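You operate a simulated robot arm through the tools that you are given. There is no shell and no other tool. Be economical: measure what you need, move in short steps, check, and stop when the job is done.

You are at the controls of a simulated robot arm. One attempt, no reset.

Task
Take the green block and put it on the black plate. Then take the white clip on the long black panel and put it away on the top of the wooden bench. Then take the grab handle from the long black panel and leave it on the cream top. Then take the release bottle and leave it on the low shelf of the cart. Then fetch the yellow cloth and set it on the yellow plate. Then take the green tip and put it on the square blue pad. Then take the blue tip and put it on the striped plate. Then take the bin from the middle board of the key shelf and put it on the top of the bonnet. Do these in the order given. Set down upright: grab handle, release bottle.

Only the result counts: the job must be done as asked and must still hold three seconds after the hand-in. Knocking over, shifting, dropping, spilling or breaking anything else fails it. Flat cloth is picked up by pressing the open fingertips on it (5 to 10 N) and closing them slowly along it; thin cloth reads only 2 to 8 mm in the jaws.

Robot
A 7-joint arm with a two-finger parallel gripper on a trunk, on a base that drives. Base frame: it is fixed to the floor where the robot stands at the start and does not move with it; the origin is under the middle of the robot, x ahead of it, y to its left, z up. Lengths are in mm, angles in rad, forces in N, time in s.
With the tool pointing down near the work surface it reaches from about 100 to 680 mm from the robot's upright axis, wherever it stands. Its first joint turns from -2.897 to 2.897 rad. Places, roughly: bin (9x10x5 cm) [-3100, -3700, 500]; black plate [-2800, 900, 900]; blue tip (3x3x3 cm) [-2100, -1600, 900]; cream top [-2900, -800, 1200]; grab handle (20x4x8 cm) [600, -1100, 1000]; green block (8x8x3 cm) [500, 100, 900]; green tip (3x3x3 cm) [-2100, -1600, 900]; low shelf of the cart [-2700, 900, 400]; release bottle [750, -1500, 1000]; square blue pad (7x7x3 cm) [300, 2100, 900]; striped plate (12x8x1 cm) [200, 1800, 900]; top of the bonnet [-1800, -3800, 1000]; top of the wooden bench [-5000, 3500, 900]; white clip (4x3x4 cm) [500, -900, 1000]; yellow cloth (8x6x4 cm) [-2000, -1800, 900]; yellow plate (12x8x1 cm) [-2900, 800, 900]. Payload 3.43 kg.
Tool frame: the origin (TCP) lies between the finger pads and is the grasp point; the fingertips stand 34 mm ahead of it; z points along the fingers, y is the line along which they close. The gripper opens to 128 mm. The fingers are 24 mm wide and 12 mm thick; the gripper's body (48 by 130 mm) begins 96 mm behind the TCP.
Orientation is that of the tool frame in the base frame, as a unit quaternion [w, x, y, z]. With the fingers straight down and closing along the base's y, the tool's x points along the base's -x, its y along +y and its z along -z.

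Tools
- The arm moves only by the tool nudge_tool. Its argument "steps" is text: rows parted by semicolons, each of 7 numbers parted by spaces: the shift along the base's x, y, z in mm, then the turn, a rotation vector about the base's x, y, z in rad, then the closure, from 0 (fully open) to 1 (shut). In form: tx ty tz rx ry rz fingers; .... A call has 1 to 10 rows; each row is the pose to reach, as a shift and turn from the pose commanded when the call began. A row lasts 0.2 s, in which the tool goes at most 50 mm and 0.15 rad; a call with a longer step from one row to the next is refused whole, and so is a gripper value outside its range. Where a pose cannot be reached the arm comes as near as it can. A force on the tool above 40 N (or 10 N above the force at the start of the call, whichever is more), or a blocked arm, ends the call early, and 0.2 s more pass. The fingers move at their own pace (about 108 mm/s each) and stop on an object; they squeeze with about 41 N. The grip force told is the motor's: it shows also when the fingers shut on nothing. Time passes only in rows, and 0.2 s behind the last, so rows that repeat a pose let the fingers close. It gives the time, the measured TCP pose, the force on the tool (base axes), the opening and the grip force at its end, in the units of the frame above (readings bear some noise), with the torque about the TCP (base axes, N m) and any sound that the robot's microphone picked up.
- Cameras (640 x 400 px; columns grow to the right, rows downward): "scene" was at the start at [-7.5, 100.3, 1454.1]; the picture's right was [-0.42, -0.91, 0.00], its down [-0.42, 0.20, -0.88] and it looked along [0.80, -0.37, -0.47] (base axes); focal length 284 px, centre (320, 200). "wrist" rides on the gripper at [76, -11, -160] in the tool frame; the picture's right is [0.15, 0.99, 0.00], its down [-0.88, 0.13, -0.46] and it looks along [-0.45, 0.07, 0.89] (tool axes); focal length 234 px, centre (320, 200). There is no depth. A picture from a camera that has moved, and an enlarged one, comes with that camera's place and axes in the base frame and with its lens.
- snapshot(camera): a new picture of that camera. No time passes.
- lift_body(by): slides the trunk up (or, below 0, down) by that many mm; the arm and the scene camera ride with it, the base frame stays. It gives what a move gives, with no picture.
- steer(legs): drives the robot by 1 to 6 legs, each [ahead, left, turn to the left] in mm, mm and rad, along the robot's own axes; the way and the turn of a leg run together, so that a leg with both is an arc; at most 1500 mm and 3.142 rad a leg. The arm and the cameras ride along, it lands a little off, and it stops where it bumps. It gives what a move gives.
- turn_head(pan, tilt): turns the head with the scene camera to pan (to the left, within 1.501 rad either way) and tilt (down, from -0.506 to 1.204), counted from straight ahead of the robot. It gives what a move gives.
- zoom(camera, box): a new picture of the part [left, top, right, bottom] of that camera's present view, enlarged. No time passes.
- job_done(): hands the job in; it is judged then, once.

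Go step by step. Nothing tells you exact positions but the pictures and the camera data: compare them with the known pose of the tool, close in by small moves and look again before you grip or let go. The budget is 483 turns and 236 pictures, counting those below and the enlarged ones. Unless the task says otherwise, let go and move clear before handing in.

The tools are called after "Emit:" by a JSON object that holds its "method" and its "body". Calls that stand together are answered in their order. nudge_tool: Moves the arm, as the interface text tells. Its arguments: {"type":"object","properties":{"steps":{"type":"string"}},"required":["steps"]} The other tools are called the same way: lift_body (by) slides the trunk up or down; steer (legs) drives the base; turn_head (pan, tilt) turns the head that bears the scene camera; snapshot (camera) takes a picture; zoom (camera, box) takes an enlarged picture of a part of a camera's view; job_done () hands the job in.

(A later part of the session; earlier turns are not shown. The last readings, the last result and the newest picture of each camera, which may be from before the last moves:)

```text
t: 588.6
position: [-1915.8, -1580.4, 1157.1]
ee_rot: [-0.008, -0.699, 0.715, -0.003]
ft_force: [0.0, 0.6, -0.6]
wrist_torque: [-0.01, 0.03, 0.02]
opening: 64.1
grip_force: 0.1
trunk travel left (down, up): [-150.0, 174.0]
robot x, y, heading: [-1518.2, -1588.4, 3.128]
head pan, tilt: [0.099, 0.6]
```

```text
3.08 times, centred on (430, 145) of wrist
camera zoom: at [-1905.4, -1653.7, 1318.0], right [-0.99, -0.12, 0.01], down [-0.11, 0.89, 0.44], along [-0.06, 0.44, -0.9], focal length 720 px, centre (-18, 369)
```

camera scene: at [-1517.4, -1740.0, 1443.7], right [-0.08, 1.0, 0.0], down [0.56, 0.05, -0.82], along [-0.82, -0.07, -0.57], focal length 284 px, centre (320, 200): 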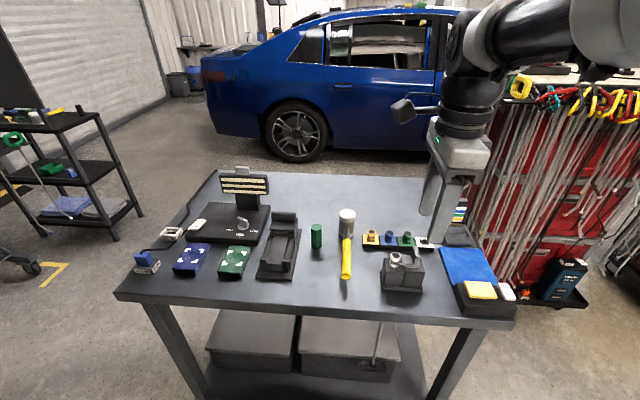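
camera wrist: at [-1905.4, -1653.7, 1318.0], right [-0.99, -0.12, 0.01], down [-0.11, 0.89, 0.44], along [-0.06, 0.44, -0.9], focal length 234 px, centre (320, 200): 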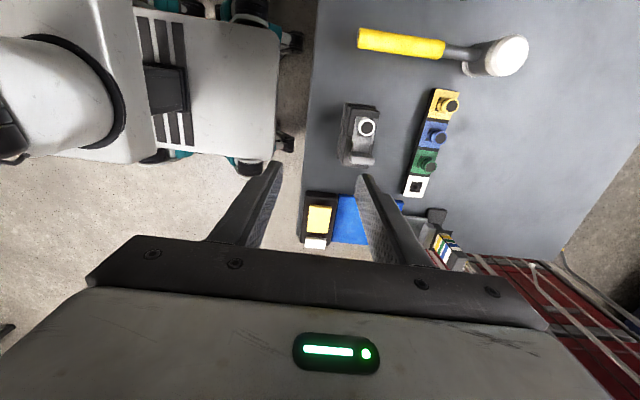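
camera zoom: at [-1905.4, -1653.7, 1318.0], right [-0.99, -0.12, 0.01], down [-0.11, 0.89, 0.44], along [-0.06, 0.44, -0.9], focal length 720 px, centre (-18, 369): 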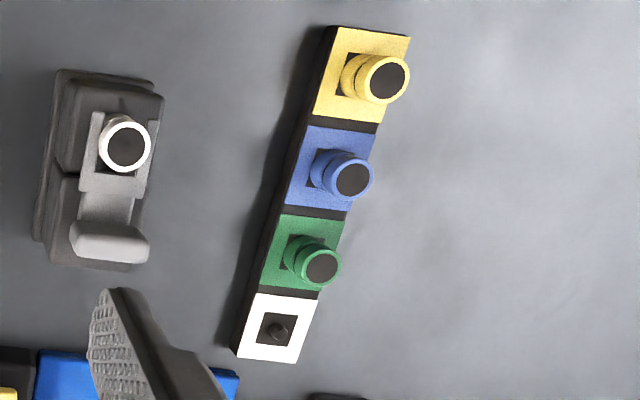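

The tips are caps on pegs: green top at [-2108, −1553, 937], blue at [-2110, −1600]. I move above the green one.

Emit:
{"method": "nudge_tool", "body": {"steps": "-40 6 -10 0 0 0 0.55; -80 11 -20 0 0 0 0.55; -120 17 -30 0 0 0 0.55; -160 23 -50 0 0 0 0.55; -192 27 -80 0 0 0.02 0.55; -192 27 -117 0 0 0.02 0.55; -192 27 -117 0 0 0.02 0.55"}}

Emit:
{"method": "zoom", "body": {"camera": "wrist", "box": [220, 90, 420, 230]}}

Emit:
{"method": "zoom", "body": {"camera": "scene", "box": [350, 190, 460, 280]}}

```text
t: 590.2
position: [-2109.2, -1553.8, 1039.1]
ee_rot: [-0.007, -0.707, 0.707, -0.002]
ft_force: [0.3, 0.6, -0.7]
wrist_torque: [0.0, -0.02, -0.02]
opening: 57.6
grip_force: 0.1
trunk travel left (down, up): [-150.0, 174.0]
robot x, y, heading: [-1514.9, -1588.9, 3.129]
head pan, tilt: [0.099, 0.6]
```

```text
2.86 times, centred on (320, 160) of wrist
camera zoom: at [-2096.5, -1626.4, 1200.5], right [-0.99, -0.14, 0.01], down [-0.13, 0.89, 0.44], along [-0.07, 0.44, -0.9], focal length 669 px, centre (320, 314)
```

zoom: 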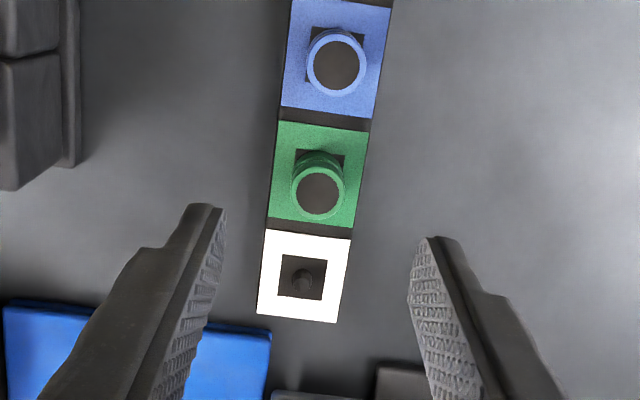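

```text
4.44 times, centred on (405, 235) of scene
camera zoom: at [-1517.5, -1740.0, 1443.8], right [-0.08, 1.0, 0.0], down [0.56, 0.05, -0.83], along [-0.82, -0.07, -0.56], focal length 1261 px, centre (-58, 44)
```

zoom: 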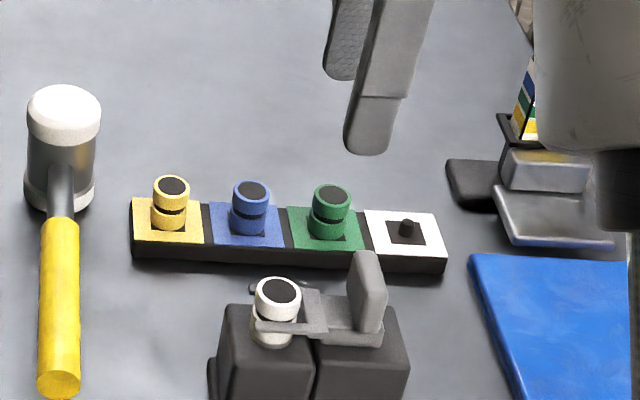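

Aligned within 2 mm. I descend and close on the cap.

Emit:
{"method": "nudge_tool", "body": {"steps": "1 2 -30 0 0 0 0.55; 1 2 -60 0 0 0 0.55; 1 2 -80 0 0 0 0.55; 1 2 -92 0 0 0 0.55; 1 2 -92 0 0 0 0.65; 1 2 -92 0 0 0 0.75; 1 2 -92 0 0 0 0.85; 1 2 -92 0 0 0 1; 1 2 -92 0 0 0 1"}}

Emit:
{"method": "zoom", "body": {"camera": "wrist", "box": [220, 90, 420, 230]}}

```text
t: 592.2
position: [-2109.5, -1551.8, 946.9]
ee_rot: [-0.008, -0.707, 0.708, -0.002]
ft_force: [-11.8, 1.2, -2.3]
wrist_torque: [0.36, 0.9, 0.89]
opening: 39.7
grip_force: 45.3
trunk travel left (down, up): [-150.0, 174.0]
robot x, y, heading: [-1518.7, -1588.1, 3.124]
head pan, tilt: [0.099, 0.6]
```

```text
2.86 times, centred on (320, 160) of wrist
camera zoom: at [-2095.7, -1624.3, 1108.7], right [-0.99, -0.15, 0.01], down [-0.13, 0.89, 0.44], along [-0.07, 0.44, -0.9], focal length 669 px, centre (320, 314)
```

zoom: 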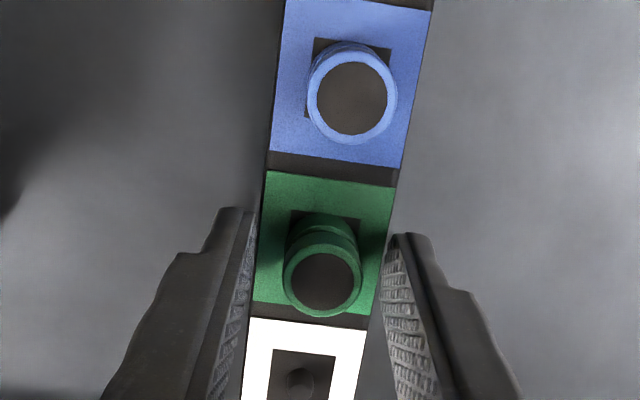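

The fingers met the holder's sides (40 mm). I open, rise 11 mm and close again on the cap only.

Emit:
{"method": "nudge_tool", "body": {"steps": "0 0 0 0 0 0 0.55; 0 0 0 0 0 0 0.55; 0 0 6 0 0 0 0.55; 0 0 11 0 0 0 0.55; 0 0 11 0 0 0 0.65; 0 0 11 0 0 0 0.75; 0 0 11 0 0 0 0.85; 0 0 11 0 0 0 1; 0 0 11 0 0 0 1"}}

Emit:
{"method": "zoom", "body": {"camera": "wrist", "box": [220, 90, 420, 230]}}

```text
t: 594.2
position: [-2106.5, -1552.2, 958.4]
ee_rot: [0.008, 0.707, -0.707, 0.002]
ft_force: [-1.2, -0.4, 1.5]
wrist_torque: [0.01, 0.04, 0.01]
opening: 20.6
grip_force: 41.4
trunk travel left (down, up): [-150.0, 174.0]
robot x, y, heading: [-1517.8, -1590.0, 3.123]
head pan, tilt: [0.099, 0.6]
```

```text
2.86 times, centred on (320, 160) of wrist
camera zoom: at [-2094.8, -1624.8, 1119.9], right [-0.99, -0.14, 0.01], down [-0.12, 0.89, 0.44], along [-0.07, 0.44, -0.9], focal length 669 px, centre (320, 314)
```

zoom: 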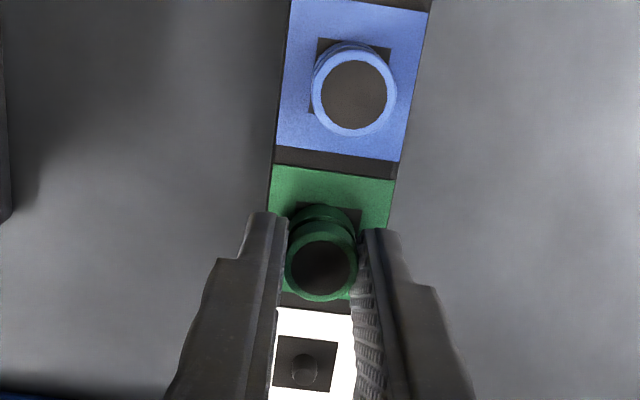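

The cap is held at 20.6 mm. I draw it straight up off its peg.

Emit:
{"method": "nudge_tool", "body": {"steps": "0 0 2 0 0 0 1; 0 0 5 0 0 0 1; 0 0 9 0 0 0 1; 0 0 14 0 0 0 1; 0 0 20 0 0 0 1; 0 0 35 0 0 0 1; 0 0 60 0 0 0 1; 0 0 95 0 0 0 1; 0 0 130 0 0 0 1; 0 0 165 0 0 0 1"}}

Emit:
{"method": "snapshot", "body": {"camera": "wrist"}}

Emit:
{"method": "zoom", "body": {"camera": "scene", "box": [350, 170, 470, 280]}}

```text
t: 596.4
position: [-2108.9, -1552.5, 1124.5]
ee_rot: [-0.008, -0.706, 0.708, -0.002]
ft_force: [0.3, 0.5, 0.5]
wrist_torque: [-0.01, 0.0, 0.03]
opening: 21.0
grip_force: 41.2
trunk travel left (down, up): [-150.0, 174.0]
robot x, y, heading: [-1517.8, -1590.8, 3.132]
head pan, tilt: [0.099, 0.6]
```

```text
98 pictures are left
camera wrist: at [-2095.5, -1624.5, 1285.0], right [-0.99, -0.14, 0.01], down [-0.13, 0.89, 0.44], along [-0.07, 0.44, -0.9], focal length 234 px, centre (320, 200)
```

wrist: 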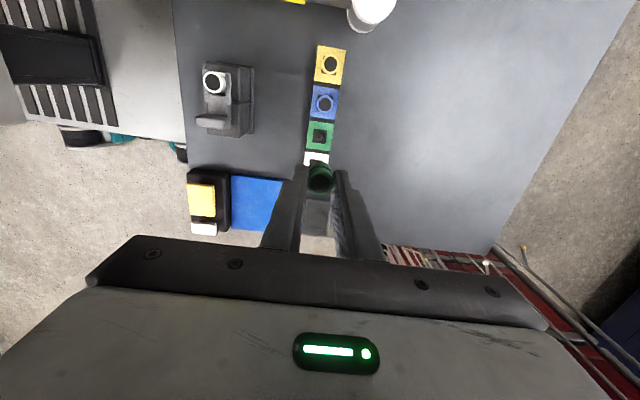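

```text
3.64 times, centred on (410, 225) of scene
camera zoom: at [-1517.5, -1740.0, 1443.8], right [-0.08, 1.0, 0.0], down [0.56, 0.05, -0.83], along [-0.82, -0.07, -0.56], focal length 1032 px, centre (-7, 109)
```

zoom: 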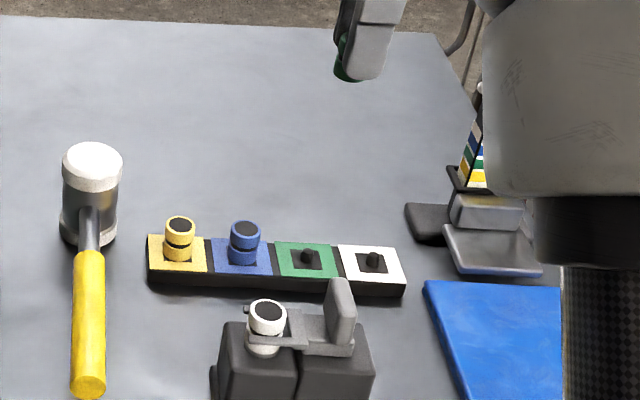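

The green tip is off its peg. I draw it in and drive to the blue-mat table at [300, 2100], facing +x.

Emit:
{"method": "nudge_tool", "body": {"steps": "15 -3 5 0 0 0 1; 45 -8 10 0 0 0 1; 80 -14 15 0 0 0 1; 115 -20 20 0 0 0 1; 150 -26 25 0 0 0 1; 180 -30 30 0 0 0 1; 195 -33 35 0 0 0 1"}}

Emit:
{"method": "steer", "body": {"legs": [[-300, 0, 0], [0, 0, -3.13], [300, 1190, 0], [300, 1190, 0], [270, 1190, 0]]}}

Emit:
{"method": "turn_head", "body": {"pan": 0.1, "tilt": 0.6}}

Emit:
{"method": "snapshot", "body": {"camera": "scene"}}

Emit:
{"method": "snapshot", "body": {"camera": "wrist"}}

```text
t: 598.0
position: [-1912.6, -1584.9, 1159.3]
ee_rot: [0.007, 0.707, -0.707, 0.003]
ft_force: [-0.6, -0.3, -0.9]
wrist_torque: [0.03, -0.04, -0.02]
opening: 20.7
grip_force: 40.9
trunk travel left (down, up): [-150.0, 174.0]
robot x, y, heading: [-1516.9, -1590.7, 3.13]
head pan, tilt: [0.099, 0.6]
```

```text
t: 641.6
position: [40.7, 1993.3, 1159.2]
ee_rot: [-0.002, 0.703, 0.711, 0.008]
ft_force: [0.8, 0.1, -0.6]
wrist_torque: [-0.01, -0.02, 0.0]
opening: 21.0
grip_force: 41.8
trunk travel left (down, up): [-150.0, 174.0]
robot x, y, heading: [-354.6, 1994.4, 0.001]
head pan, tilt: [0.099, 0.6]
```

```text
t: 642.2
position: [40.6, 1993.3, 1159.2]
ee_rot: [-0.003, 0.704, 0.71, 0.007]
ft_force: [-1.2, -0.8, 0.6]
wrist_torque: [0.01, 0.01, 0.01]
opening: 20.9
grip_force: 41.1
trunk travel left (down, up): [-150.0, 174.0]
robot x, y, heading: [-354.8, 2000.0, 0.0]
head pan, tilt: [0.099, 0.6]
```

```text
96 pictures are left
camera scene: at [-358.1, 2141.8, 1443.8], right [0.1, -1.0, 0.0], down [-0.56, -0.05, -0.83], along [0.82, 0.08, -0.56], focal length 284 px, centre (320, 200)
```

scene: 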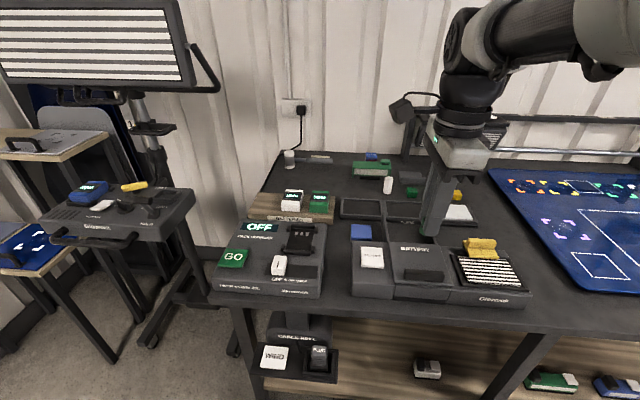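

```text
95 pictures are left
camera wrist: at [26.8, 2067.2, 1320.1], right [0.99, 0.16, 0.01], down [0.14, -0.89, 0.44], along [0.08, -0.44, -0.9], focal length 234 px, centre (320, 200)
```

wrist: 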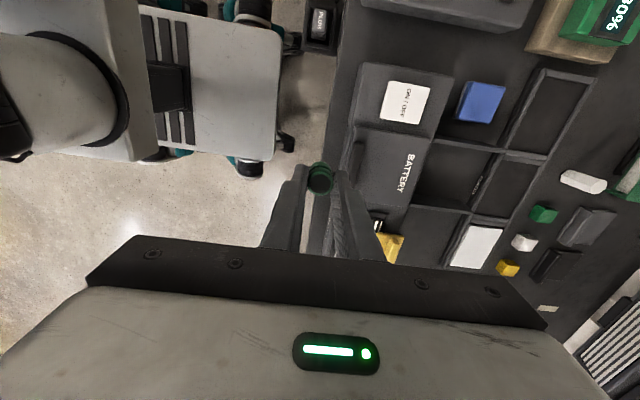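

I see the square blue pad and the striped plate. I zoom on the pad in both views.

Emit:
{"method": "zoom", "body": {"camera": "scene", "box": [330, 200, 530, 310]}}

Emit:
{"method": "zoom", "body": {"camera": "wrist", "box": [420, 60, 540, 150]}}

```text
3.20 times, centred on (430, 255) of scene
camera zoom: at [-358.1, 2141.8, 1443.8], right [0.1, -1.0, 0.0], down [-0.56, -0.05, -0.83], along [0.82, 0.08, -0.56], focal length 908 px, centre (-32, 24)
```

zoom: 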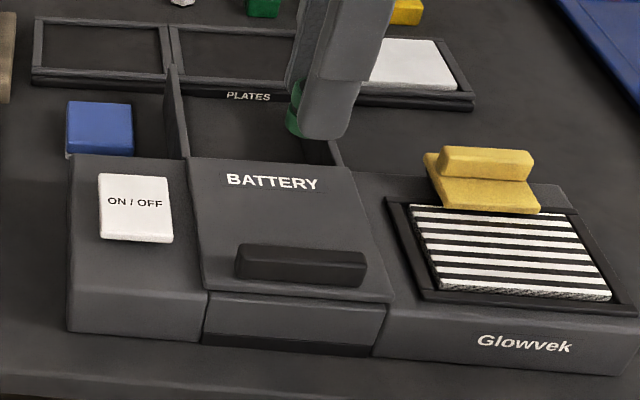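

```text
4.44 times, centred on (480, 105) of wrist
camera zoom: at [26.8, 2067.2, 1320.1], right [0.99, 0.16, 0.01], down [0.14, -0.89, 0.44], along [0.08, -0.44, -0.9], focal length 1041 px, centre (-391, 622)
```

zoom: 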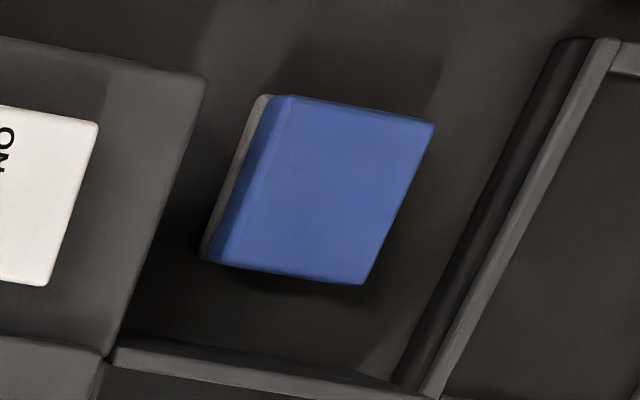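

The pad's top is centred at [315, 2082], z ≈ 884. I bring the base nearer, then move over it.

Emit:
{"method": "steer", "body": {"legs": [[80, 80, 0]]}}

Emit:
{"method": "nudge_tool", "body": {"steps": "15 2 0 0 0 0 1; 45 4 -5 0 0 0 1; 80 6 -10 0 0 0 1; 115 8 -20 0 0 0 1; 145 8 -30 0 0 0 1; 170 8 -40 0 0 0 1; 180 8 -50 0 0 0 1; 180 8 -60 0 0 0 1"}}

Emit:
{"method": "snapshot", "body": {"camera": "wrist"}}

Emit:
{"method": "snapshot", "body": {"camera": "scene"}}

```text
t: 643.7
position: [120.1, 2073.6, 1159.0]
ee_rot: [-0.002, 0.703, 0.711, 0.007]
ft_force: [0.3, 0.3, -0.2]
wrist_torque: [0.02, 0.01, 0.02]
opening: 21.1
grip_force: 40.9
trunk travel left (down, up): [-150.0, 174.0]
robot x, y, heading: [-276.7, 2071.3, -0.002]
head pan, tilt: [0.099, 0.6]
```

```text
t: 645.5
position: [299.5, 2081.8, 1098.9]
ee_rot: [-0.003, 0.703, 0.711, 0.007]
ft_force: [0.5, -0.5, -0.2]
wrist_torque: [-0.02, -0.04, 0.04]
opening: 21.0
grip_force: 40.7
trunk travel left (down, up): [-150.0, 174.0]
robot x, y, heading: [-278.4, 2075.5, -0.001]
head pan, tilt: [0.099, 0.6]
```

```text
92 pictures are left
camera wrist: at [287.2, 2154.7, 1259.8], right [0.99, 0.16, 0.01], down [0.14, -0.89, 0.44], along [0.08, -0.44, -0.9], focal length 234 px, centre (320, 200)
```

wrist: 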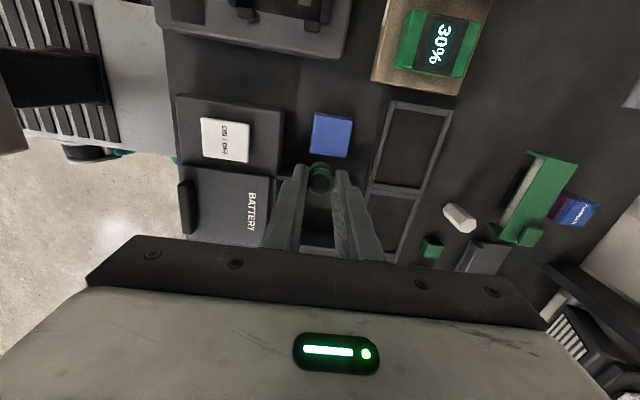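

```text
91 pictures are left
camera scene: at [-277.8, 2221.4, 1443.8], right [0.1, -1.0, 0.0], down [-0.56, -0.06, -0.83], along [0.82, 0.08, -0.56], focal length 284 px, centre (320, 200)
```

scene: 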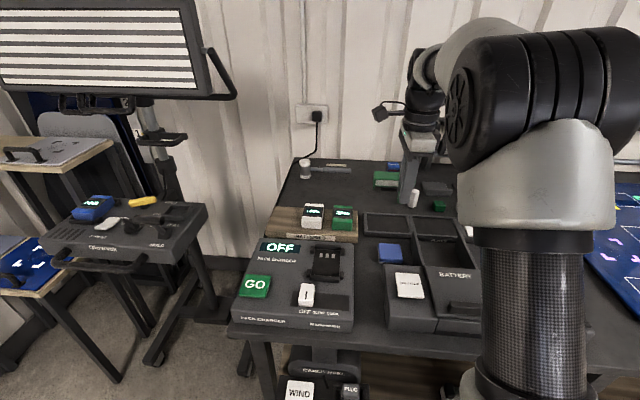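

The pad's centre is near [319, 2083]. I move over it and lower in stages.

Emit:
{"method": "nudge_tool", "body": {"steps": "10 1 -25 0 0 0 1; 19 2 -55 0 0 0 1; 19 2 -85 0 0 0 1; 19 2 -110 0 0 0 1; 19 2 -130 0 0 0 1; 19 2 -145 0 0 0 1; 19 2 -145 0 0 0 1"}}

Emit:
{"method": "zoom", "body": {"camera": "wrist", "box": [240, 90, 420, 230]}}

Emit:
{"method": "zoom", "body": {"camera": "scene", "box": [340, 180, 480, 290]}}

```text
t: 647.1
position: [317.8, 2083.2, 953.7]
ee_rot: [-0.003, 0.703, 0.711, 0.008]
ft_force: [0.3, -0.2, -0.9]
wrist_torque: [0.0, 0.0, 0.03]
opening: 20.9
grip_force: 40.8
trunk travel left (down, up): [-150.0, 174.0]
robot x, y, heading: [-277.0, 2075.1, -0.003]
head pan, tilt: [0.099, 0.6]
```

```text
2.86 times, centred on (330, 160) of wrist
camera zoom: at [305.3, 2157.6, 1115.0], right [0.99, 0.16, 0.01], down [0.14, -0.89, 0.44], along [0.08, -0.44, -0.9], focal length 669 px, centre (291, 314)
```

zoom: 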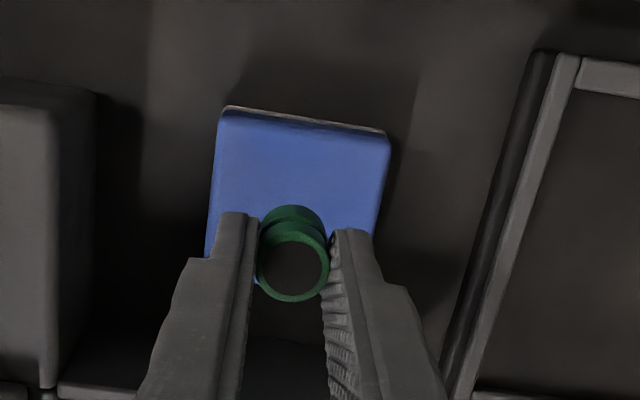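

```text
3.64 times, centred on (410, 235) of scene
camera zoom: at [-277.8, 2221.4, 1443.8], right [0.1, -1.0, 0.0], down [-0.56, -0.06, -0.83], along [0.82, 0.08, -0.56], focal length 1032 px, centre (-7, 73)
```

zoom: 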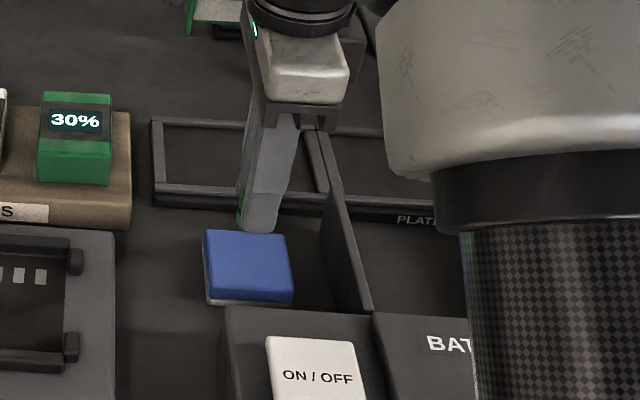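

Over the pad's middle. I lower slowly to contact.

Emit:
{"method": "nudge_tool", "body": {"steps": "1 -1 -8 0 0 0 1; 1 -1 -14 0 0 0 1; 1 -1 -19 0 0 0 1; 1 -1 -23 0 0 0 1; 1 -1 -26 0 0 0 1; 1 -1 -29 0 0 0 1; 1 -1 -32 0 0 0 1; 1 -1 -35 0 0 0 1"}}

Emit:
{"method": "zoom", "body": {"camera": "scene", "box": [340, 180, 480, 290]}}

```text
t: 648.9
position: [320.4, 2081.3, 920.5]
ee_rot: [-0.002, 0.704, 0.71, 0.008]
ft_force: [0.6, -0.4, -0.4]
wrist_torque: [0.02, 0.0, 0.03]
opening: 20.9
grip_force: 41.3
trunk travel left (down, up): [-150.0, 174.0]
robot x, y, heading: [-275.9, 2073.2, -0.001]
head pan, tilt: [0.099, 0.6]
```

```text
3.64 times, centred on (410, 235) of scene
camera zoom: at [-277.8, 2221.4, 1443.8], right [0.1, -1.0, 0.0], down [-0.56, -0.06, -0.83], along [0.82, 0.08, -0.56], focal length 1032 px, centre (-7, 73)
```

zoom: 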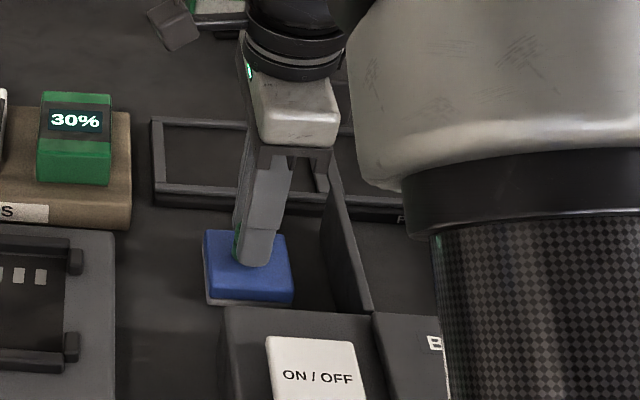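

Emit:
{"method": "nudge_tool", "body": {"steps": "0 0 -2 0 0 0 1; 0 0 -4 0 0 0 1; 0 0 -6 0 0 0 1; 0 0 -8 0 0 0 1; 0 0 -10 0 0 0 1; 0 0 -12 0 0 0 1; 0 0 -14 0 0 0 1; 0 0 -16 0 0 0 1"}}

Emit:
{"method": "zoom", "body": {"camera": "wrist", "box": [240, 90, 420, 230]}}

```text
t: 650.7
position: [321.9, 2082.9, 908.0]
ee_rot: [0.0, 0.703, 0.711, 0.012]
ft_force: [-2.3, -0.4, 14.5]
wrist_torque: [-0.07, 0.21, -0.05]
opening: 20.9
grip_force: 40.6
trunk travel left (down, up): [-150.0, 174.0]
robot x, y, heading: [-276.4, 2070.3, 0.001]
head pan, tilt: [0.099, 0.6]
stopped in row 8: the force on the tool passed its limit at 40 N (the readings are from after the stop); the commanded pose is now the measured one
```

```text
2.86 times, centred on (330, 160) of wrist
camera zoom: at [307.4, 2155.9, 1068.8], right [0.99, 0.16, 0.02], down [0.13, -0.89, 0.44], along [0.09, -0.44, -0.9], focal length 669 px, centre (291, 314)
```

zoom: 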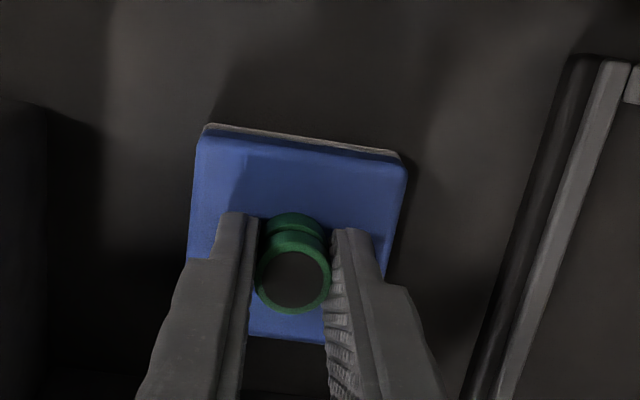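

The tip rests on the pad. I relieve, open slightly, and rise.

Emit:
{"method": "nudge_tool", "body": {"steps": "0 0 1 0 0 0 1; 0 0 1 0 0 0 0.8; 0 0 1 0 0 0 0.72; 0 0 1 0 0 0 0.68; 0 0 1 0 0 0 0.68; 0 0 15 0 0 0 0.68; 0 0 45 0 0 0 0.68; 0 0 90 0 0 0 0.68; 0 0 135 0 0 0 0.68; 0 0 180 0 0 0 0.68"}}

Emit:
{"method": "zoom", "body": {"camera": "wrist", "box": [260, 70, 420, 190]}}

Emit:
{"method": "zoom", "body": {"camera": "scene", "box": [340, 200, 480, 310]}}

```text
t: 652.9
position: [322.5, 2081.9, 1085.4]
ee_rot: [-0.001, 0.703, 0.711, 0.009]
ft_force: [0.7, 0.2, -1.1]
wrist_torque: [0.03, 0.0, 0.0]
opening: 40.9
grip_force: 0.0
trunk travel left (down, up): [-150.0, 174.0]
robot x, y, heading: [-274.2, 2077.5, 0.001]
head pan, tilt: [0.099, 0.6]
```

```text
3.33 times, centred on (340, 130) of wrist
camera zoom: at [308.9, 2154.9, 1245.7], right [0.99, 0.16, 0.01], down [0.13, -0.89, 0.44], along [0.08, -0.44, -0.9], focal length 781 px, centre (253, 433)
```

zoom: 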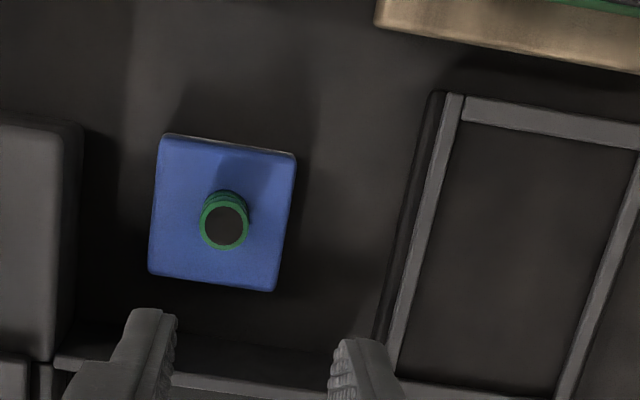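

```text
3.64 times, centred on (410, 255) of scene
camera zoom: at [-277.8, 2221.4, 1443.7], right [0.1, -1.0, 0.0], down [-0.56, -0.06, -0.83], along [0.82, 0.08, -0.56], focal length 1032 px, centre (-7, 0)
```

zoom: 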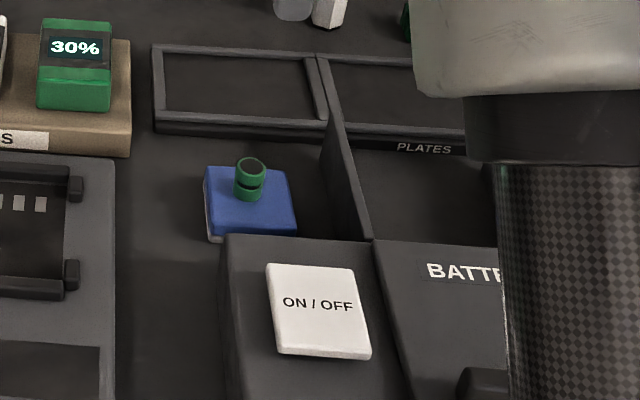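

The green tip stands on the blue pad. Back for the blue tip.

Emit:
{"method": "nudge_tool", "body": {"steps": "-40 0 15 0 0 0 0.55; -85 0 30 0 0 0 0.55; -130 0 45 0 0 0 0.55; -170 0 60 0 0 0 0.55; -200 0 70 0 0 0 0.55"}}

Emit:
{"method": "steer", "body": {"legs": [[-330, -1220, 0], [-300, -1220, 0], [-300, -1220, 0], [0, 0, 3.13], [310, 0, 0]]}}

Emit:
{"method": "turn_head", "body": {"pan": 0.1, "tilt": 0.6}}

Emit:
{"method": "snapshot", "body": {"camera": "scene"}}

Emit:
{"method": "snapshot", "body": {"camera": "wrist"}}

```text
t: 654.1
position: [121.0, 2082.0, 1155.9]
ee_rot: [0.0, 0.703, 0.711, 0.009]
ft_force: [-0.8, -0.2, 0.2]
wrist_torque: [0.04, 0.03, -0.01]
opening: 57.7
grip_force: 0.0
trunk travel left (down, up): [-150.0, 174.0]
robot x, y, heading: [-274.2, 2072.6, -0.002]
head pan, tilt: [0.099, 0.6]
```

```text
t: 698.5
position: [-1907.5, -1588.8, 1155.5]
ee_rot: [0.011, 0.709, -0.705, 0.0]
ft_force: [-0.8, -0.7, -0.4]
wrist_torque: [0.0, 0.01, 0.03]
opening: 57.7
grip_force: 0.0
trunk travel left (down, up): [-150.0, 174.0]
robot x, y, heading: [-1509.4, -1583.0, 3.136]
head pan, tilt: [0.099, 0.6]
```

```text
t: 699.0
position: [-1907.3, -1587.7, 1156.0]
ee_rot: [0.009, 0.709, -0.705, 0.001]
ft_force: [-0.1, -0.5, 0.4]
wrist_torque: [-0.01, -0.01, 0.02]
opening: 57.7
grip_force: 0.0
trunk travel left (down, up): [-150.0, 174.0]
robot x, y, heading: [-1506.6, -1586.6, 3.133]
head pan, tilt: [0.099, 0.6]
```

```text
84 pictures are left
camera scene: at [-1509.6, -1733.3, 1443.8], right [-0.09, 1.0, 0.0], down [0.56, 0.05, -0.83], along [-0.82, -0.08, -0.56], focal length 284 px, centre (320, 200)
```

scene: 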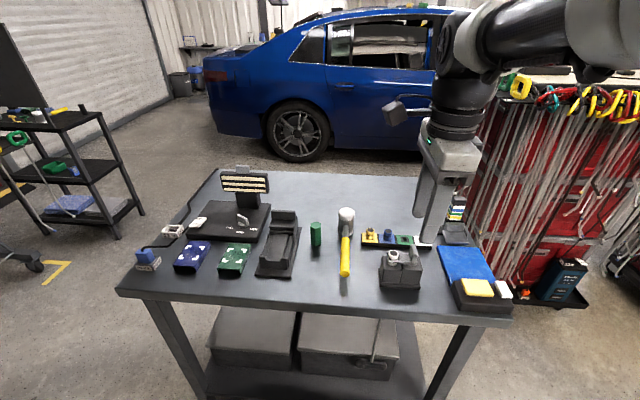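

```text
83 pictures are left
camera wrist: at [-1893.2, -1661.5, 1316.7], right [-0.99, -0.15, 0.02], down [-0.13, 0.89, 0.44], along [-0.08, 0.44, -0.9], focal length 234 px, centre (320, 200)
```

wrist: 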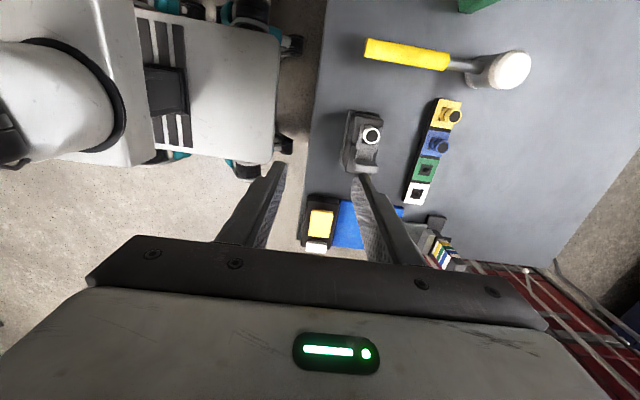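

I move above the blue tip's known place and verify.

Emit:
{"method": "nudge_tool", "body": {"steps": "-40 -2 -10 0 0 0 0.55; -80 -5 -20 0 0 0 0.55; -120 -7 -30 0 0 0 0.55; -165 -9 -45 0 0 0 0.55; -202 -12 -75 0 0 0 0.55; -202 -12 -110 0 0 0 0.55; -202 -12 -110 0 0 0 0.55"}}

Emit:
{"method": "zoom", "body": {"camera": "wrist", "box": [220, 90, 420, 230]}}

```text
t: 700.6
position: [-2109.5, -1600.8, 1044.1]
ee_rot: [0.01, 0.709, -0.705, 0.0]
ft_force: [-0.1, 0.7, 0.1]
wrist_torque: [0.0, -0.01, 0.01]
opening: 57.5
grip_force: 0.1
trunk travel left (down, up): [-150.0, 174.0]
robot x, y, heading: [-1511.3, -1584.6, 3.13]
head pan, tilt: [0.099, 0.6]
```

```text
2.86 times, centred on (320, 160) of wrist
camera zoom: at [-2095.5, -1673.5, 1206.6], right [-0.99, -0.15, 0.02], down [-0.13, 0.89, 0.44], along [-0.08, 0.44, -0.9], focal length 669 px, centre (320, 314)
```

zoom: 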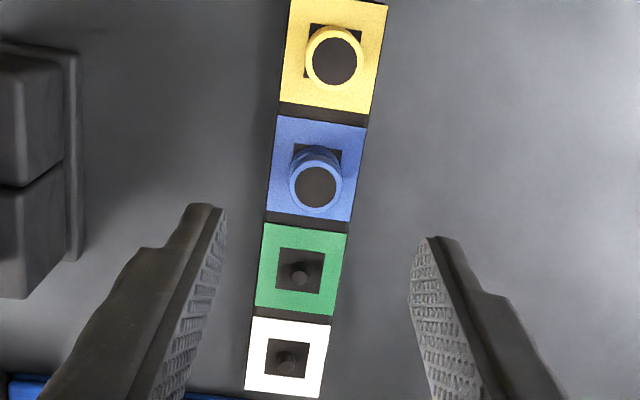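

Aligned. I descend to the cap level above the holder and close.

Emit:
{"method": "nudge_tool", "body": {"steps": "1 2 -30 0 0 0 0.55; 1 2 -60 0 0 0 0.55; 1 2 -78 0 0 0 0.55; 1 2 -86 0 0 0 0.55; 1 2 -86 0 0 0 0.65; 1 2 -86 0 0 0 0.75; 1 2 -86 0 0 0 0.85; 1 2 -86 0 0 0 1; 1 2 -86 0 0 0 1"}}

```text
t: 702.6
position: [-2108.4, -1599.0, 959.5]
ee_rot: [0.01, 0.709, -0.705, 0.0]
ft_force: [0.4, -1.1, 0.0]
wrist_torque: [0.01, 0.0, -0.04]
opening: 20.7
grip_force: 40.5
trunk travel left (down, up): [-150.0, 174.0]
robot x, y, heading: [-1510.7, -1580.4, 3.136]
head pan, tilt: [0.099, 0.6]
```

Emit:
{"method": "nudge_tool", "body": {"steps": "0 0 2 0 0 0 1; 0 0 5 0 0 0 1; 0 0 9 0 0 0 1; 0 0 14 0 0 0 1; 0 0 20 0 0 0 1; 0 0 35 0 0 0 1; 0 0 60 0 0 0 1; 0 0 95 0 0 0 1; 0 0 130 0 0 0 1; 0 0 165 0 0 0 1"}}

Emit:
{"method": "nudge_tool", "body": {"steps": "15 1 5 0 0 0 1; 45 3 10 0 0 0 1; 80 5 15 0 0 0 1; 115 7 20 0 0 0 1; 150 9 25 0 0 0 1; 180 11 30 0 0 0 1; 195 12 35 0 0 0 1"}}

Emit:
{"method": "snapshot", "body": {"camera": "wrist"}}

```text
t: 704.9
position: [-2108.1, -1597.9, 1126.4]
ee_rot: [0.009, 0.709, -0.705, 0.001]
ft_force: [0.5, -0.1, -1.0]
wrist_torque: [0.0, -0.01, 0.0]
opening: 21.0
grip_force: 41.4
trunk travel left (down, up): [-150.0, 174.0]
robot x, y, heading: [-1511.3, -1580.1, 3.134]
head pan, tilt: [0.099, 0.6]
```

```text
t: 706.5
position: [-1913.2, -1585.2, 1160.3]
ee_rot: [0.009, 0.708, -0.706, 0.0]
ft_force: [-0.4, 0.2, -0.2]
wrist_torque: [-0.01, 0.02, 0.0]
opening: 20.6
grip_force: 40.7
trunk travel left (down, up): [-150.0, 174.0]
robot x, y, heading: [-1512.2, -1584.4, 3.133]
head pan, tilt: [0.099, 0.6]
```

```text
81 pictures are left
camera wrist: at [-1898.8, -1659.1, 1320.9], right [-0.99, -0.15, 0.02], down [-0.13, 0.89, 0.44], along [-0.08, 0.44, -0.9], focal length 234 px, centre (320, 200)
```

wrist: 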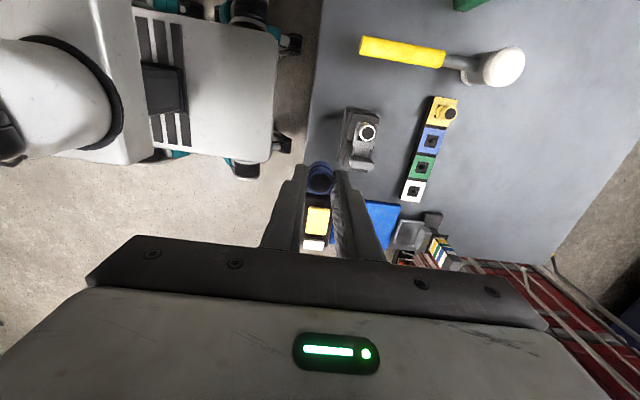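

The blue tip is held. I drive to the striped plate.

Emit:
{"method": "steer", "body": {"legs": [[-300, 0, 0], [0, 0, -3.133], [280, 1121, 0], [280, 1121, 0], [280, 1121, 0]]}}

Emit:
{"method": "turn_head", "body": {"pan": 0.15, "tilt": 0.7}}

Emit:
{"method": "snapshot", "body": {"camera": "scene"}}

Emit:
{"method": "snapshot", "body": {"camera": "wrist"}}

```text
t: 748.1
position: [87.6, 1767.1, 1160.6]
ee_rot: [0.0, 0.709, 0.705, 0.009]
ft_force: [-0.4, -0.2, -0.1]
wrist_torque: [-0.01, 0.0, -0.03]
opening: 21.0
grip_force: 41.1
trunk travel left (down, up): [-150.0, 174.0]
robot x, y, heading: [-312.4, 1770.4, -0.019]
head pan, tilt: [0.099, 0.6]
```

```text
t: 748.7
position: [87.8, 1768.9, 1160.7]
ee_rot: [0.0, 0.709, 0.705, 0.01]
ft_force: [0.3, -0.4, -0.4]
wrist_torque: [0.01, 0.03, 0.01]
opening: 21.0
grip_force: 41.3
trunk travel left (down, up): [-150.0, 174.0]
robot x, y, heading: [-314.2, 1769.7, -0.015]
head pan, tilt: [0.15, 0.7]
```

```text
80 pictures are left
camera scene: at [-318.3, 1921.1, 1435.2], right [0.13, -0.99, 0.0], down [-0.64, -0.08, -0.77], along [0.76, 0.1, -0.64], focal length 284 px, centre (320, 200)
```

scene: 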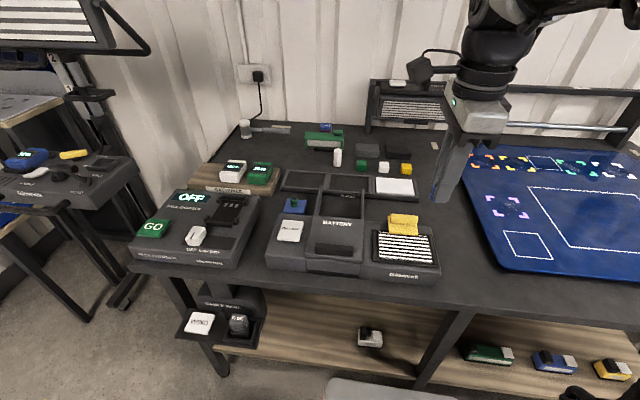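

```text
79 pictures are left
camera wrist: at [76.0, 1842.3, 1320.7], right [0.99, 0.14, 0.02], down [0.12, -0.89, 0.44], along [0.08, -0.44, -0.9], focal length 234 px, centre (320, 200)
```

wrist: 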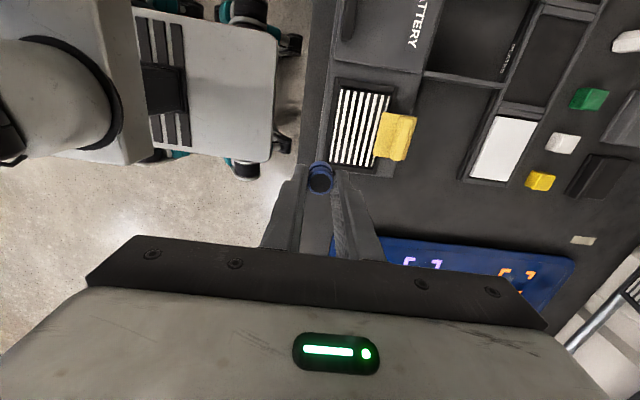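

Emit:
{"method": "zoom", "body": {"camera": "wrist", "box": [320, 70, 440, 180]}}

Emit:
{"method": "zoom", "body": {"camera": "scene", "box": [350, 200, 460, 290]}}

```text
3.64 times, centred on (380, 125) of wrist
camera zoom: at [76.0, 1842.3, 1320.7], right [0.99, 0.14, 0.02], down [0.12, -0.89, 0.44], along [0.08, -0.44, -0.9], focal length 852 px, centre (102, 473)
```

zoom: 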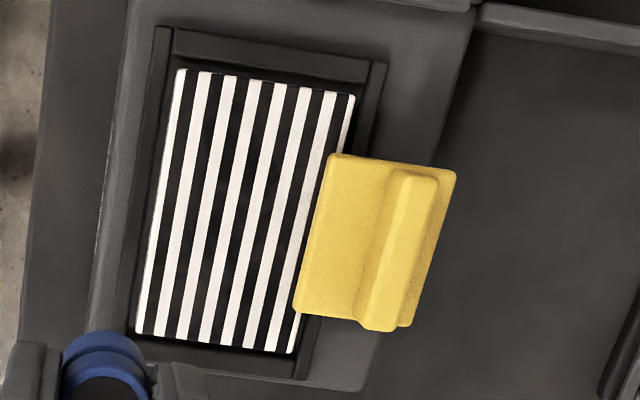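

```text
4.44 times, centred on (405, 245) of scene
camera zoom: at [-318.3, 1921.1, 1435.2], right [0.13, -0.99, 0.0], down [-0.64, -0.08, -0.77], along [0.76, 0.1, -0.64], focal length 1261 px, centre (-58, 0)
```

zoom: 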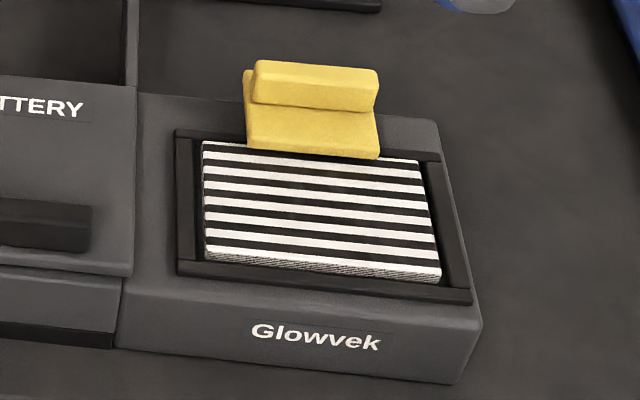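

The plate spans x 117–197, y 1721–1841 at z ≈ 909; a yellow block overhangs beyond x ≈ 186. I'll set the tip at [145, 1783].

Emit:
{"method": "nudge_tool", "body": {"steps": "15 4 -15 0 0 0 1; 40 10 -45 0 0 0 1; 57 14 -80 0 0 0 1; 57 14 -115 0 0 0 1; 57 14 -150 0 0 0 1; 57 14 -175 0 0 0 1; 57 14 -185 0 0 0 1; 57 14 -185 0 0 0 1"}}

Emit:
{"method": "zoom", "body": {"camera": "wrist", "box": [230, 80, 430, 230]}}

Emit:
{"method": "zoom", "body": {"camera": "scene", "box": [350, 190, 460, 290]}}

```text
t: 750.5
position: [145.8, 1780.7, 975.7]
ee_rot: [-0.001, 0.709, 0.705, 0.01]
ft_force: [0.4, -0.9, -0.3]
wrist_torque: [-0.01, -0.01, 0.0]
opening: 20.9
grip_force: 40.5
trunk travel left (down, up): [-150.0, 174.0]
robot x, y, heading: [-313.1, 1769.2, -0.02]
head pan, tilt: [0.15, 0.7]
```

```text
2.67 times, centred on (330, 155) of wrist
camera zoom: at [132.8, 1856.1, 1135.5], right [0.99, 0.14, 0.02], down [0.12, -0.89, 0.44], along [0.08, -0.44, -0.9], focal length 624 px, centre (293, 320)
```

zoom: 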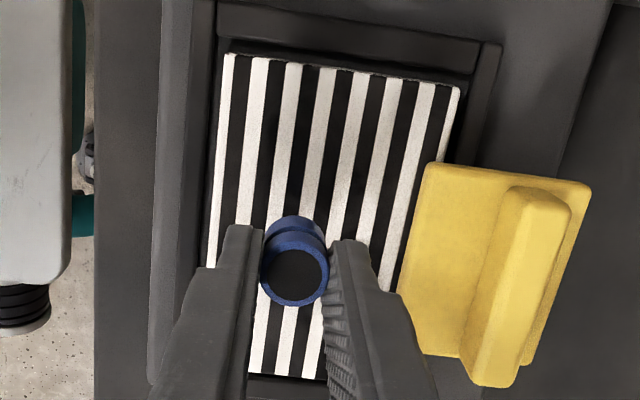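

```text
4.00 times, centred on (405, 240) of scene
camera zoom: at [-318.3, 1921.1, 1435.1], right [0.13, -0.99, 0.0], down [-0.64, -0.08, -0.76], along [0.76, 0.1, -0.64], focal length 1135 px, centre (-20, 40)
```

zoom: 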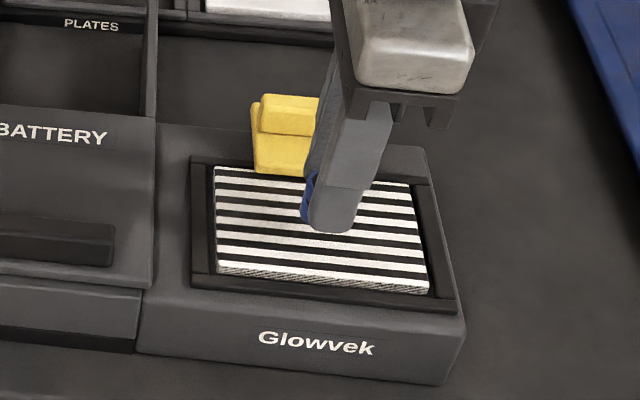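

Clear of the yellow block. I lower slowly to contact.

Emit:
{"method": "nudge_tool", "body": {"steps": "-1 1 -5 0 0 0 1; -1 1 -10 0 0 0 1; -1 1 -14 0 0 0 1; -1 1 -17 0 0 0 1; -1 1 -20 0 0 0 1; -1 1 -23 0 0 0 1; -1 1 -26 0 0 0 1; -1 1 -29 0 0 0 1; -1 1 -32 0 0 0 1; -1 1 -35 0 0 0 1"}}

```text
t: 752.4
position: [145.1, 1783.5, 949.2]
ee_rot: [0.002, 0.709, 0.705, 0.013]
ft_force: [-5.1, 0.1, 18.3]
wrist_torque: [-0.1, 0.42, -0.03]
opening: 20.6
grip_force: 41.1
trunk travel left (down, up): [-150.0, 174.0]
robot x, y, heading: [-317.2, 1770.8, -0.017]
head pan, tilt: [0.15, 0.7]
stopped in row 9: the force on the tool passed its limit at 43 N (the readings are from after the stop); the commanded pose is now the measured one
```

Contact. I relieve 1 mm, open a little, and rise.

Emit:
{"method": "nudge_tool", "body": {"steps": "0 0 1 0 0 0 1; 0 0 1 0 0 0 0.85; 0 0 1 0 0 0 0.79; 0 0 1 0 0 0 0.77; 0 0 1 0 0 0 0.77; 0 0 15 0 0 0 0.77; 0 0 45 0 0 0 0.77; 0 0 90 0 0 0 0.77; 0 0 135 0 0 0 0.77; 0 0 180 0 0 0 0.77"}}

Emit:
{"method": "zoom", "body": {"camera": "scene", "box": [350, 190, 460, 290]}}

```text
t: 754.6
position: [146.1, 1783.9, 1127.6]
ee_rot: [0.001, 0.709, 0.705, 0.012]
ft_force: [-0.8, -0.1, 0.1]
wrist_torque: [-0.01, -0.03, 0.01]
opening: 29.4
grip_force: 0.1
trunk travel left (down, up): [-150.0, 174.0]
robot x, y, heading: [-317.4, 1767.0, -0.018]
head pan, tilt: [0.15, 0.7]
```

```text
4.00 times, centred on (405, 240) of scene
camera zoom: at [-318.2, 1921.1, 1435.1], right [0.13, -0.99, 0.0], down [-0.64, -0.08, -0.76], along [0.76, 0.1, -0.64], focal length 1135 px, centre (-20, 40)
```

zoom: 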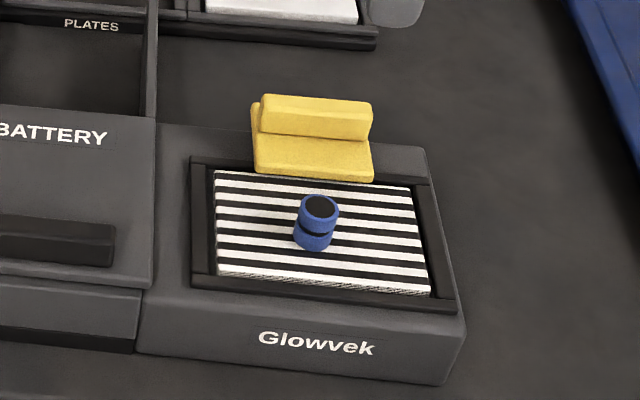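

The blue tip stands on the striped plate. Last: the bin on the key shelf at [-3100, −3700]. I draw in and drive to that corner to look.

Emit:
{"method": "nudge_tool", "body": {"steps": "-30 -5 20 0 0 0 0.5; -60 -10 30 0 0 0 0.5"}}

Emit:
{"method": "steer", "body": {"legs": [[-250, -1110, 0], [-250, -1110, 0], [-250, -1110, 0], [-250, -1110, 0], [0, 0, -1.56]]}}

Emit:
{"method": "turn_head", "body": {"pan": 0.0, "tilt": 0.45}}

Emit:
{"method": "snapshot", "body": {"camera": "scene"}}

```text
t: 755.2
position: [85.3, 1773.5, 1157.1]
ee_rot: [0.001, 0.709, 0.705, 0.012]
ft_force: [-0.1, 0.5, 0.7]
wrist_torque: [0.02, 0.01, 0.0]
opening: 64.1
grip_force: 0.1
trunk travel left (down, up): [-150.0, 174.0]
robot x, y, heading: [-313.4, 1768.8, -0.019]
head pan, tilt: [0.15, 0.7]
```

```text
t: 801.8
position: [-1419.3, -3052.0, 1158.0]
ee_rot: [0.009, 1.0, -0.008, 0.007]
ft_force: [0.4, -0.3, 0.6]
wrist_torque: [0.02, 0.02, 0.02]
opening: 64.1
grip_force: 0.1
trunk travel left (down, up): [-150.0, 174.0]
robot x, y, heading: [-1417.3, -2649.7, -1.594]
head pan, tilt: [0.15, 0.7]
```

```text
t: 802.6
position: [-1419.6, -3051.7, 1157.4]
ee_rot: [0.009, 1.0, -0.009, 0.008]
ft_force: [0.6, -0.1, -0.1]
wrist_torque: [0.02, -0.02, -0.02]
opening: 64.1
grip_force: 0.0
trunk travel left (down, up): [-150.0, 174.0]
robot x, y, heading: [-1416.5, -2650.1, -1.603]
head pan, tilt: [0.0, 0.45]
```

```text
73 pictures are left
camera scene: at [-1279.5, -2659.0, 1457.3], right [-1.0, 0.03, 0.0], down [0.01, 0.44, -0.9], along [-0.03, -0.9, -0.44], focal length 284 px, centre (320, 200)
```

scene: 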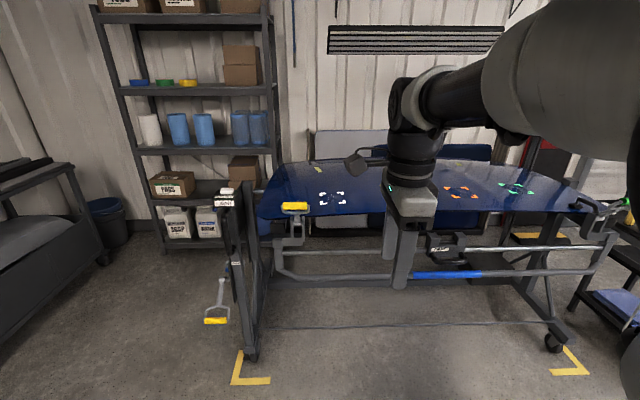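

The bonnet stands ahead on its rack. I sidestep right toward the key shelf and look at it.

Emit:
{"method": "steer", "body": {"legs": [[150, 0, 0.032], [0, -700, 0], [0, -550, 0]]}}

Emit:
{"method": "turn_head", "body": {"pan": 0.0, "tilt": 0.6}}

Emit:
{"method": "snapshot", "body": {"camera": "scene"}}

```text
t: 816.0
position: [-2653.0, -3204.3, 1157.9]
ee_rot: [0.008, 1.0, 0.008, 0.008]
ft_force: [-0.1, -0.4, 0.2]
wrist_torque: [0.0, 0.0, 0.01]
opening: 63.9
grip_force: 0.0
trunk travel left (down, up): [-150.0, 174.0]
robot x, y, heading: [-2663.7, -2807.5, -1.564]
head pan, tilt: [0.0, 0.45]
```

```text
t: 816.7
position: [-2652.5, -3205.7, 1157.9]
ee_rot: [0.01, 1.0, 0.008, 0.007]
ft_force: [-0.2, 0.3, -0.1]
wrist_torque: [-0.03, -0.03, -0.02]
opening: 63.7
grip_force: 0.1
trunk travel left (down, up): [-150.0, 174.0]
robot x, y, heading: [-2663.0, -2805.7, -1.567]
head pan, tilt: [0.0, 0.6]
```

```text
72 pictures are left
camera scene: at [-2524.8, -2804.0, 1443.8], right [-1.0, 0.0, 0.0], down [0.0, 0.56, -0.83], along [0.0, -0.83, -0.56], focal length 284 px, centre (320, 200)
```

scene: 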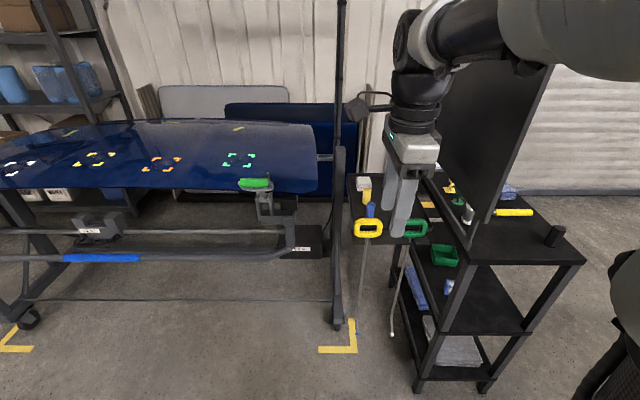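

The green bin sits on the middle board of the rack. I zoom in.

Emit:
{"method": "zoom", "body": {"camera": "scene", "box": [340, 160, 600, 400]}}

```text
1.67 times, centred on (470, 280) of scene
camera zoom: at [-2524.8, -2804.0, 1443.8], right [-1.0, 0.0, 0.0], down [0.0, 0.56, -0.83], along [0.0, -0.83, -0.56], focal length 473 px, centre (70, 67)
```

zoom: 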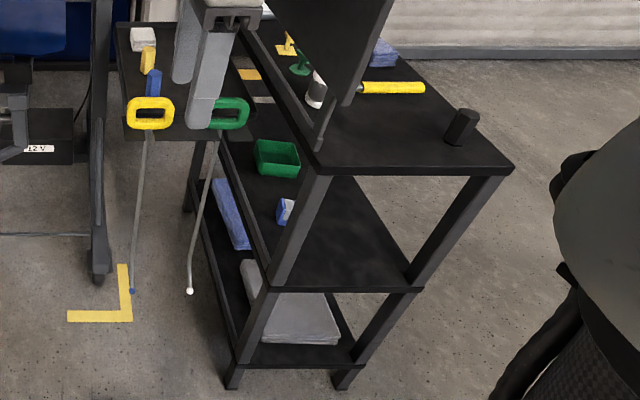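

The bin is at about [-3076, −3715] on the middle board (z ≈ 500). Its −x side is the open one with least depth (edge x ≈ −3255), so I go round there and face +x.

Emit:
{"method": "steer", "body": {"legs": [[0, -620, 0], [0, -620, 0], [450, 0, 0], [450, 0, 0], [0, 0, 1.57]]}}

Emit:
{"method": "turn_head", "body": {"pan": 0.0, "tilt": 0.7}}

Emit:
{"method": "snapshot", "body": {"camera": "scene"}}

```text
t: 837.8
position: [-3502.8, -3696.8, 1157.3]
ee_rot: [0.001, 0.703, 0.711, 0.012]
ft_force: [-0.4, 0.7, -0.4]
wrist_torque: [0.01, -0.03, -0.03]
opening: 64.1
grip_force: 0.1
trunk travel left (down, up): [-150.0, 174.0]
robot x, y, heading: [-3904.4, -3708.4, -0.002]
head pan, tilt: [0.0, 0.6]
```

```text
t: 838.4
position: [-3501.2, -3696.3, 1156.9]
ee_rot: [0.0, 0.702, 0.712, 0.012]
ft_force: [0.6, 0.8, -0.4]
wrist_torque: [-0.02, 0.0, -0.03]
opening: 64.0
grip_force: 0.0
trunk travel left (down, up): [-150.0, 174.0]
robot x, y, heading: [-3904.7, -3708.0, -0.004]
head pan, tilt: [0.0, 0.7]
```

```text
70 pictures are left
camera scene: at [-3908.5, -3570.1, 1435.2], right [0.0, -1.0, 0.0], down [-0.64, 0.0, -0.77], along [0.77, 0.0, -0.64], focal length 284 px, centre (320, 200)
```

scene: 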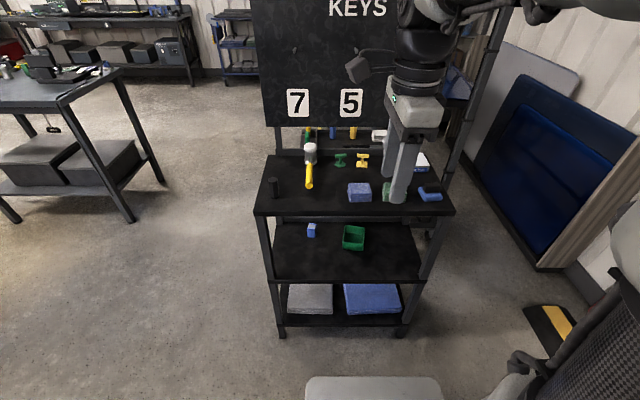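

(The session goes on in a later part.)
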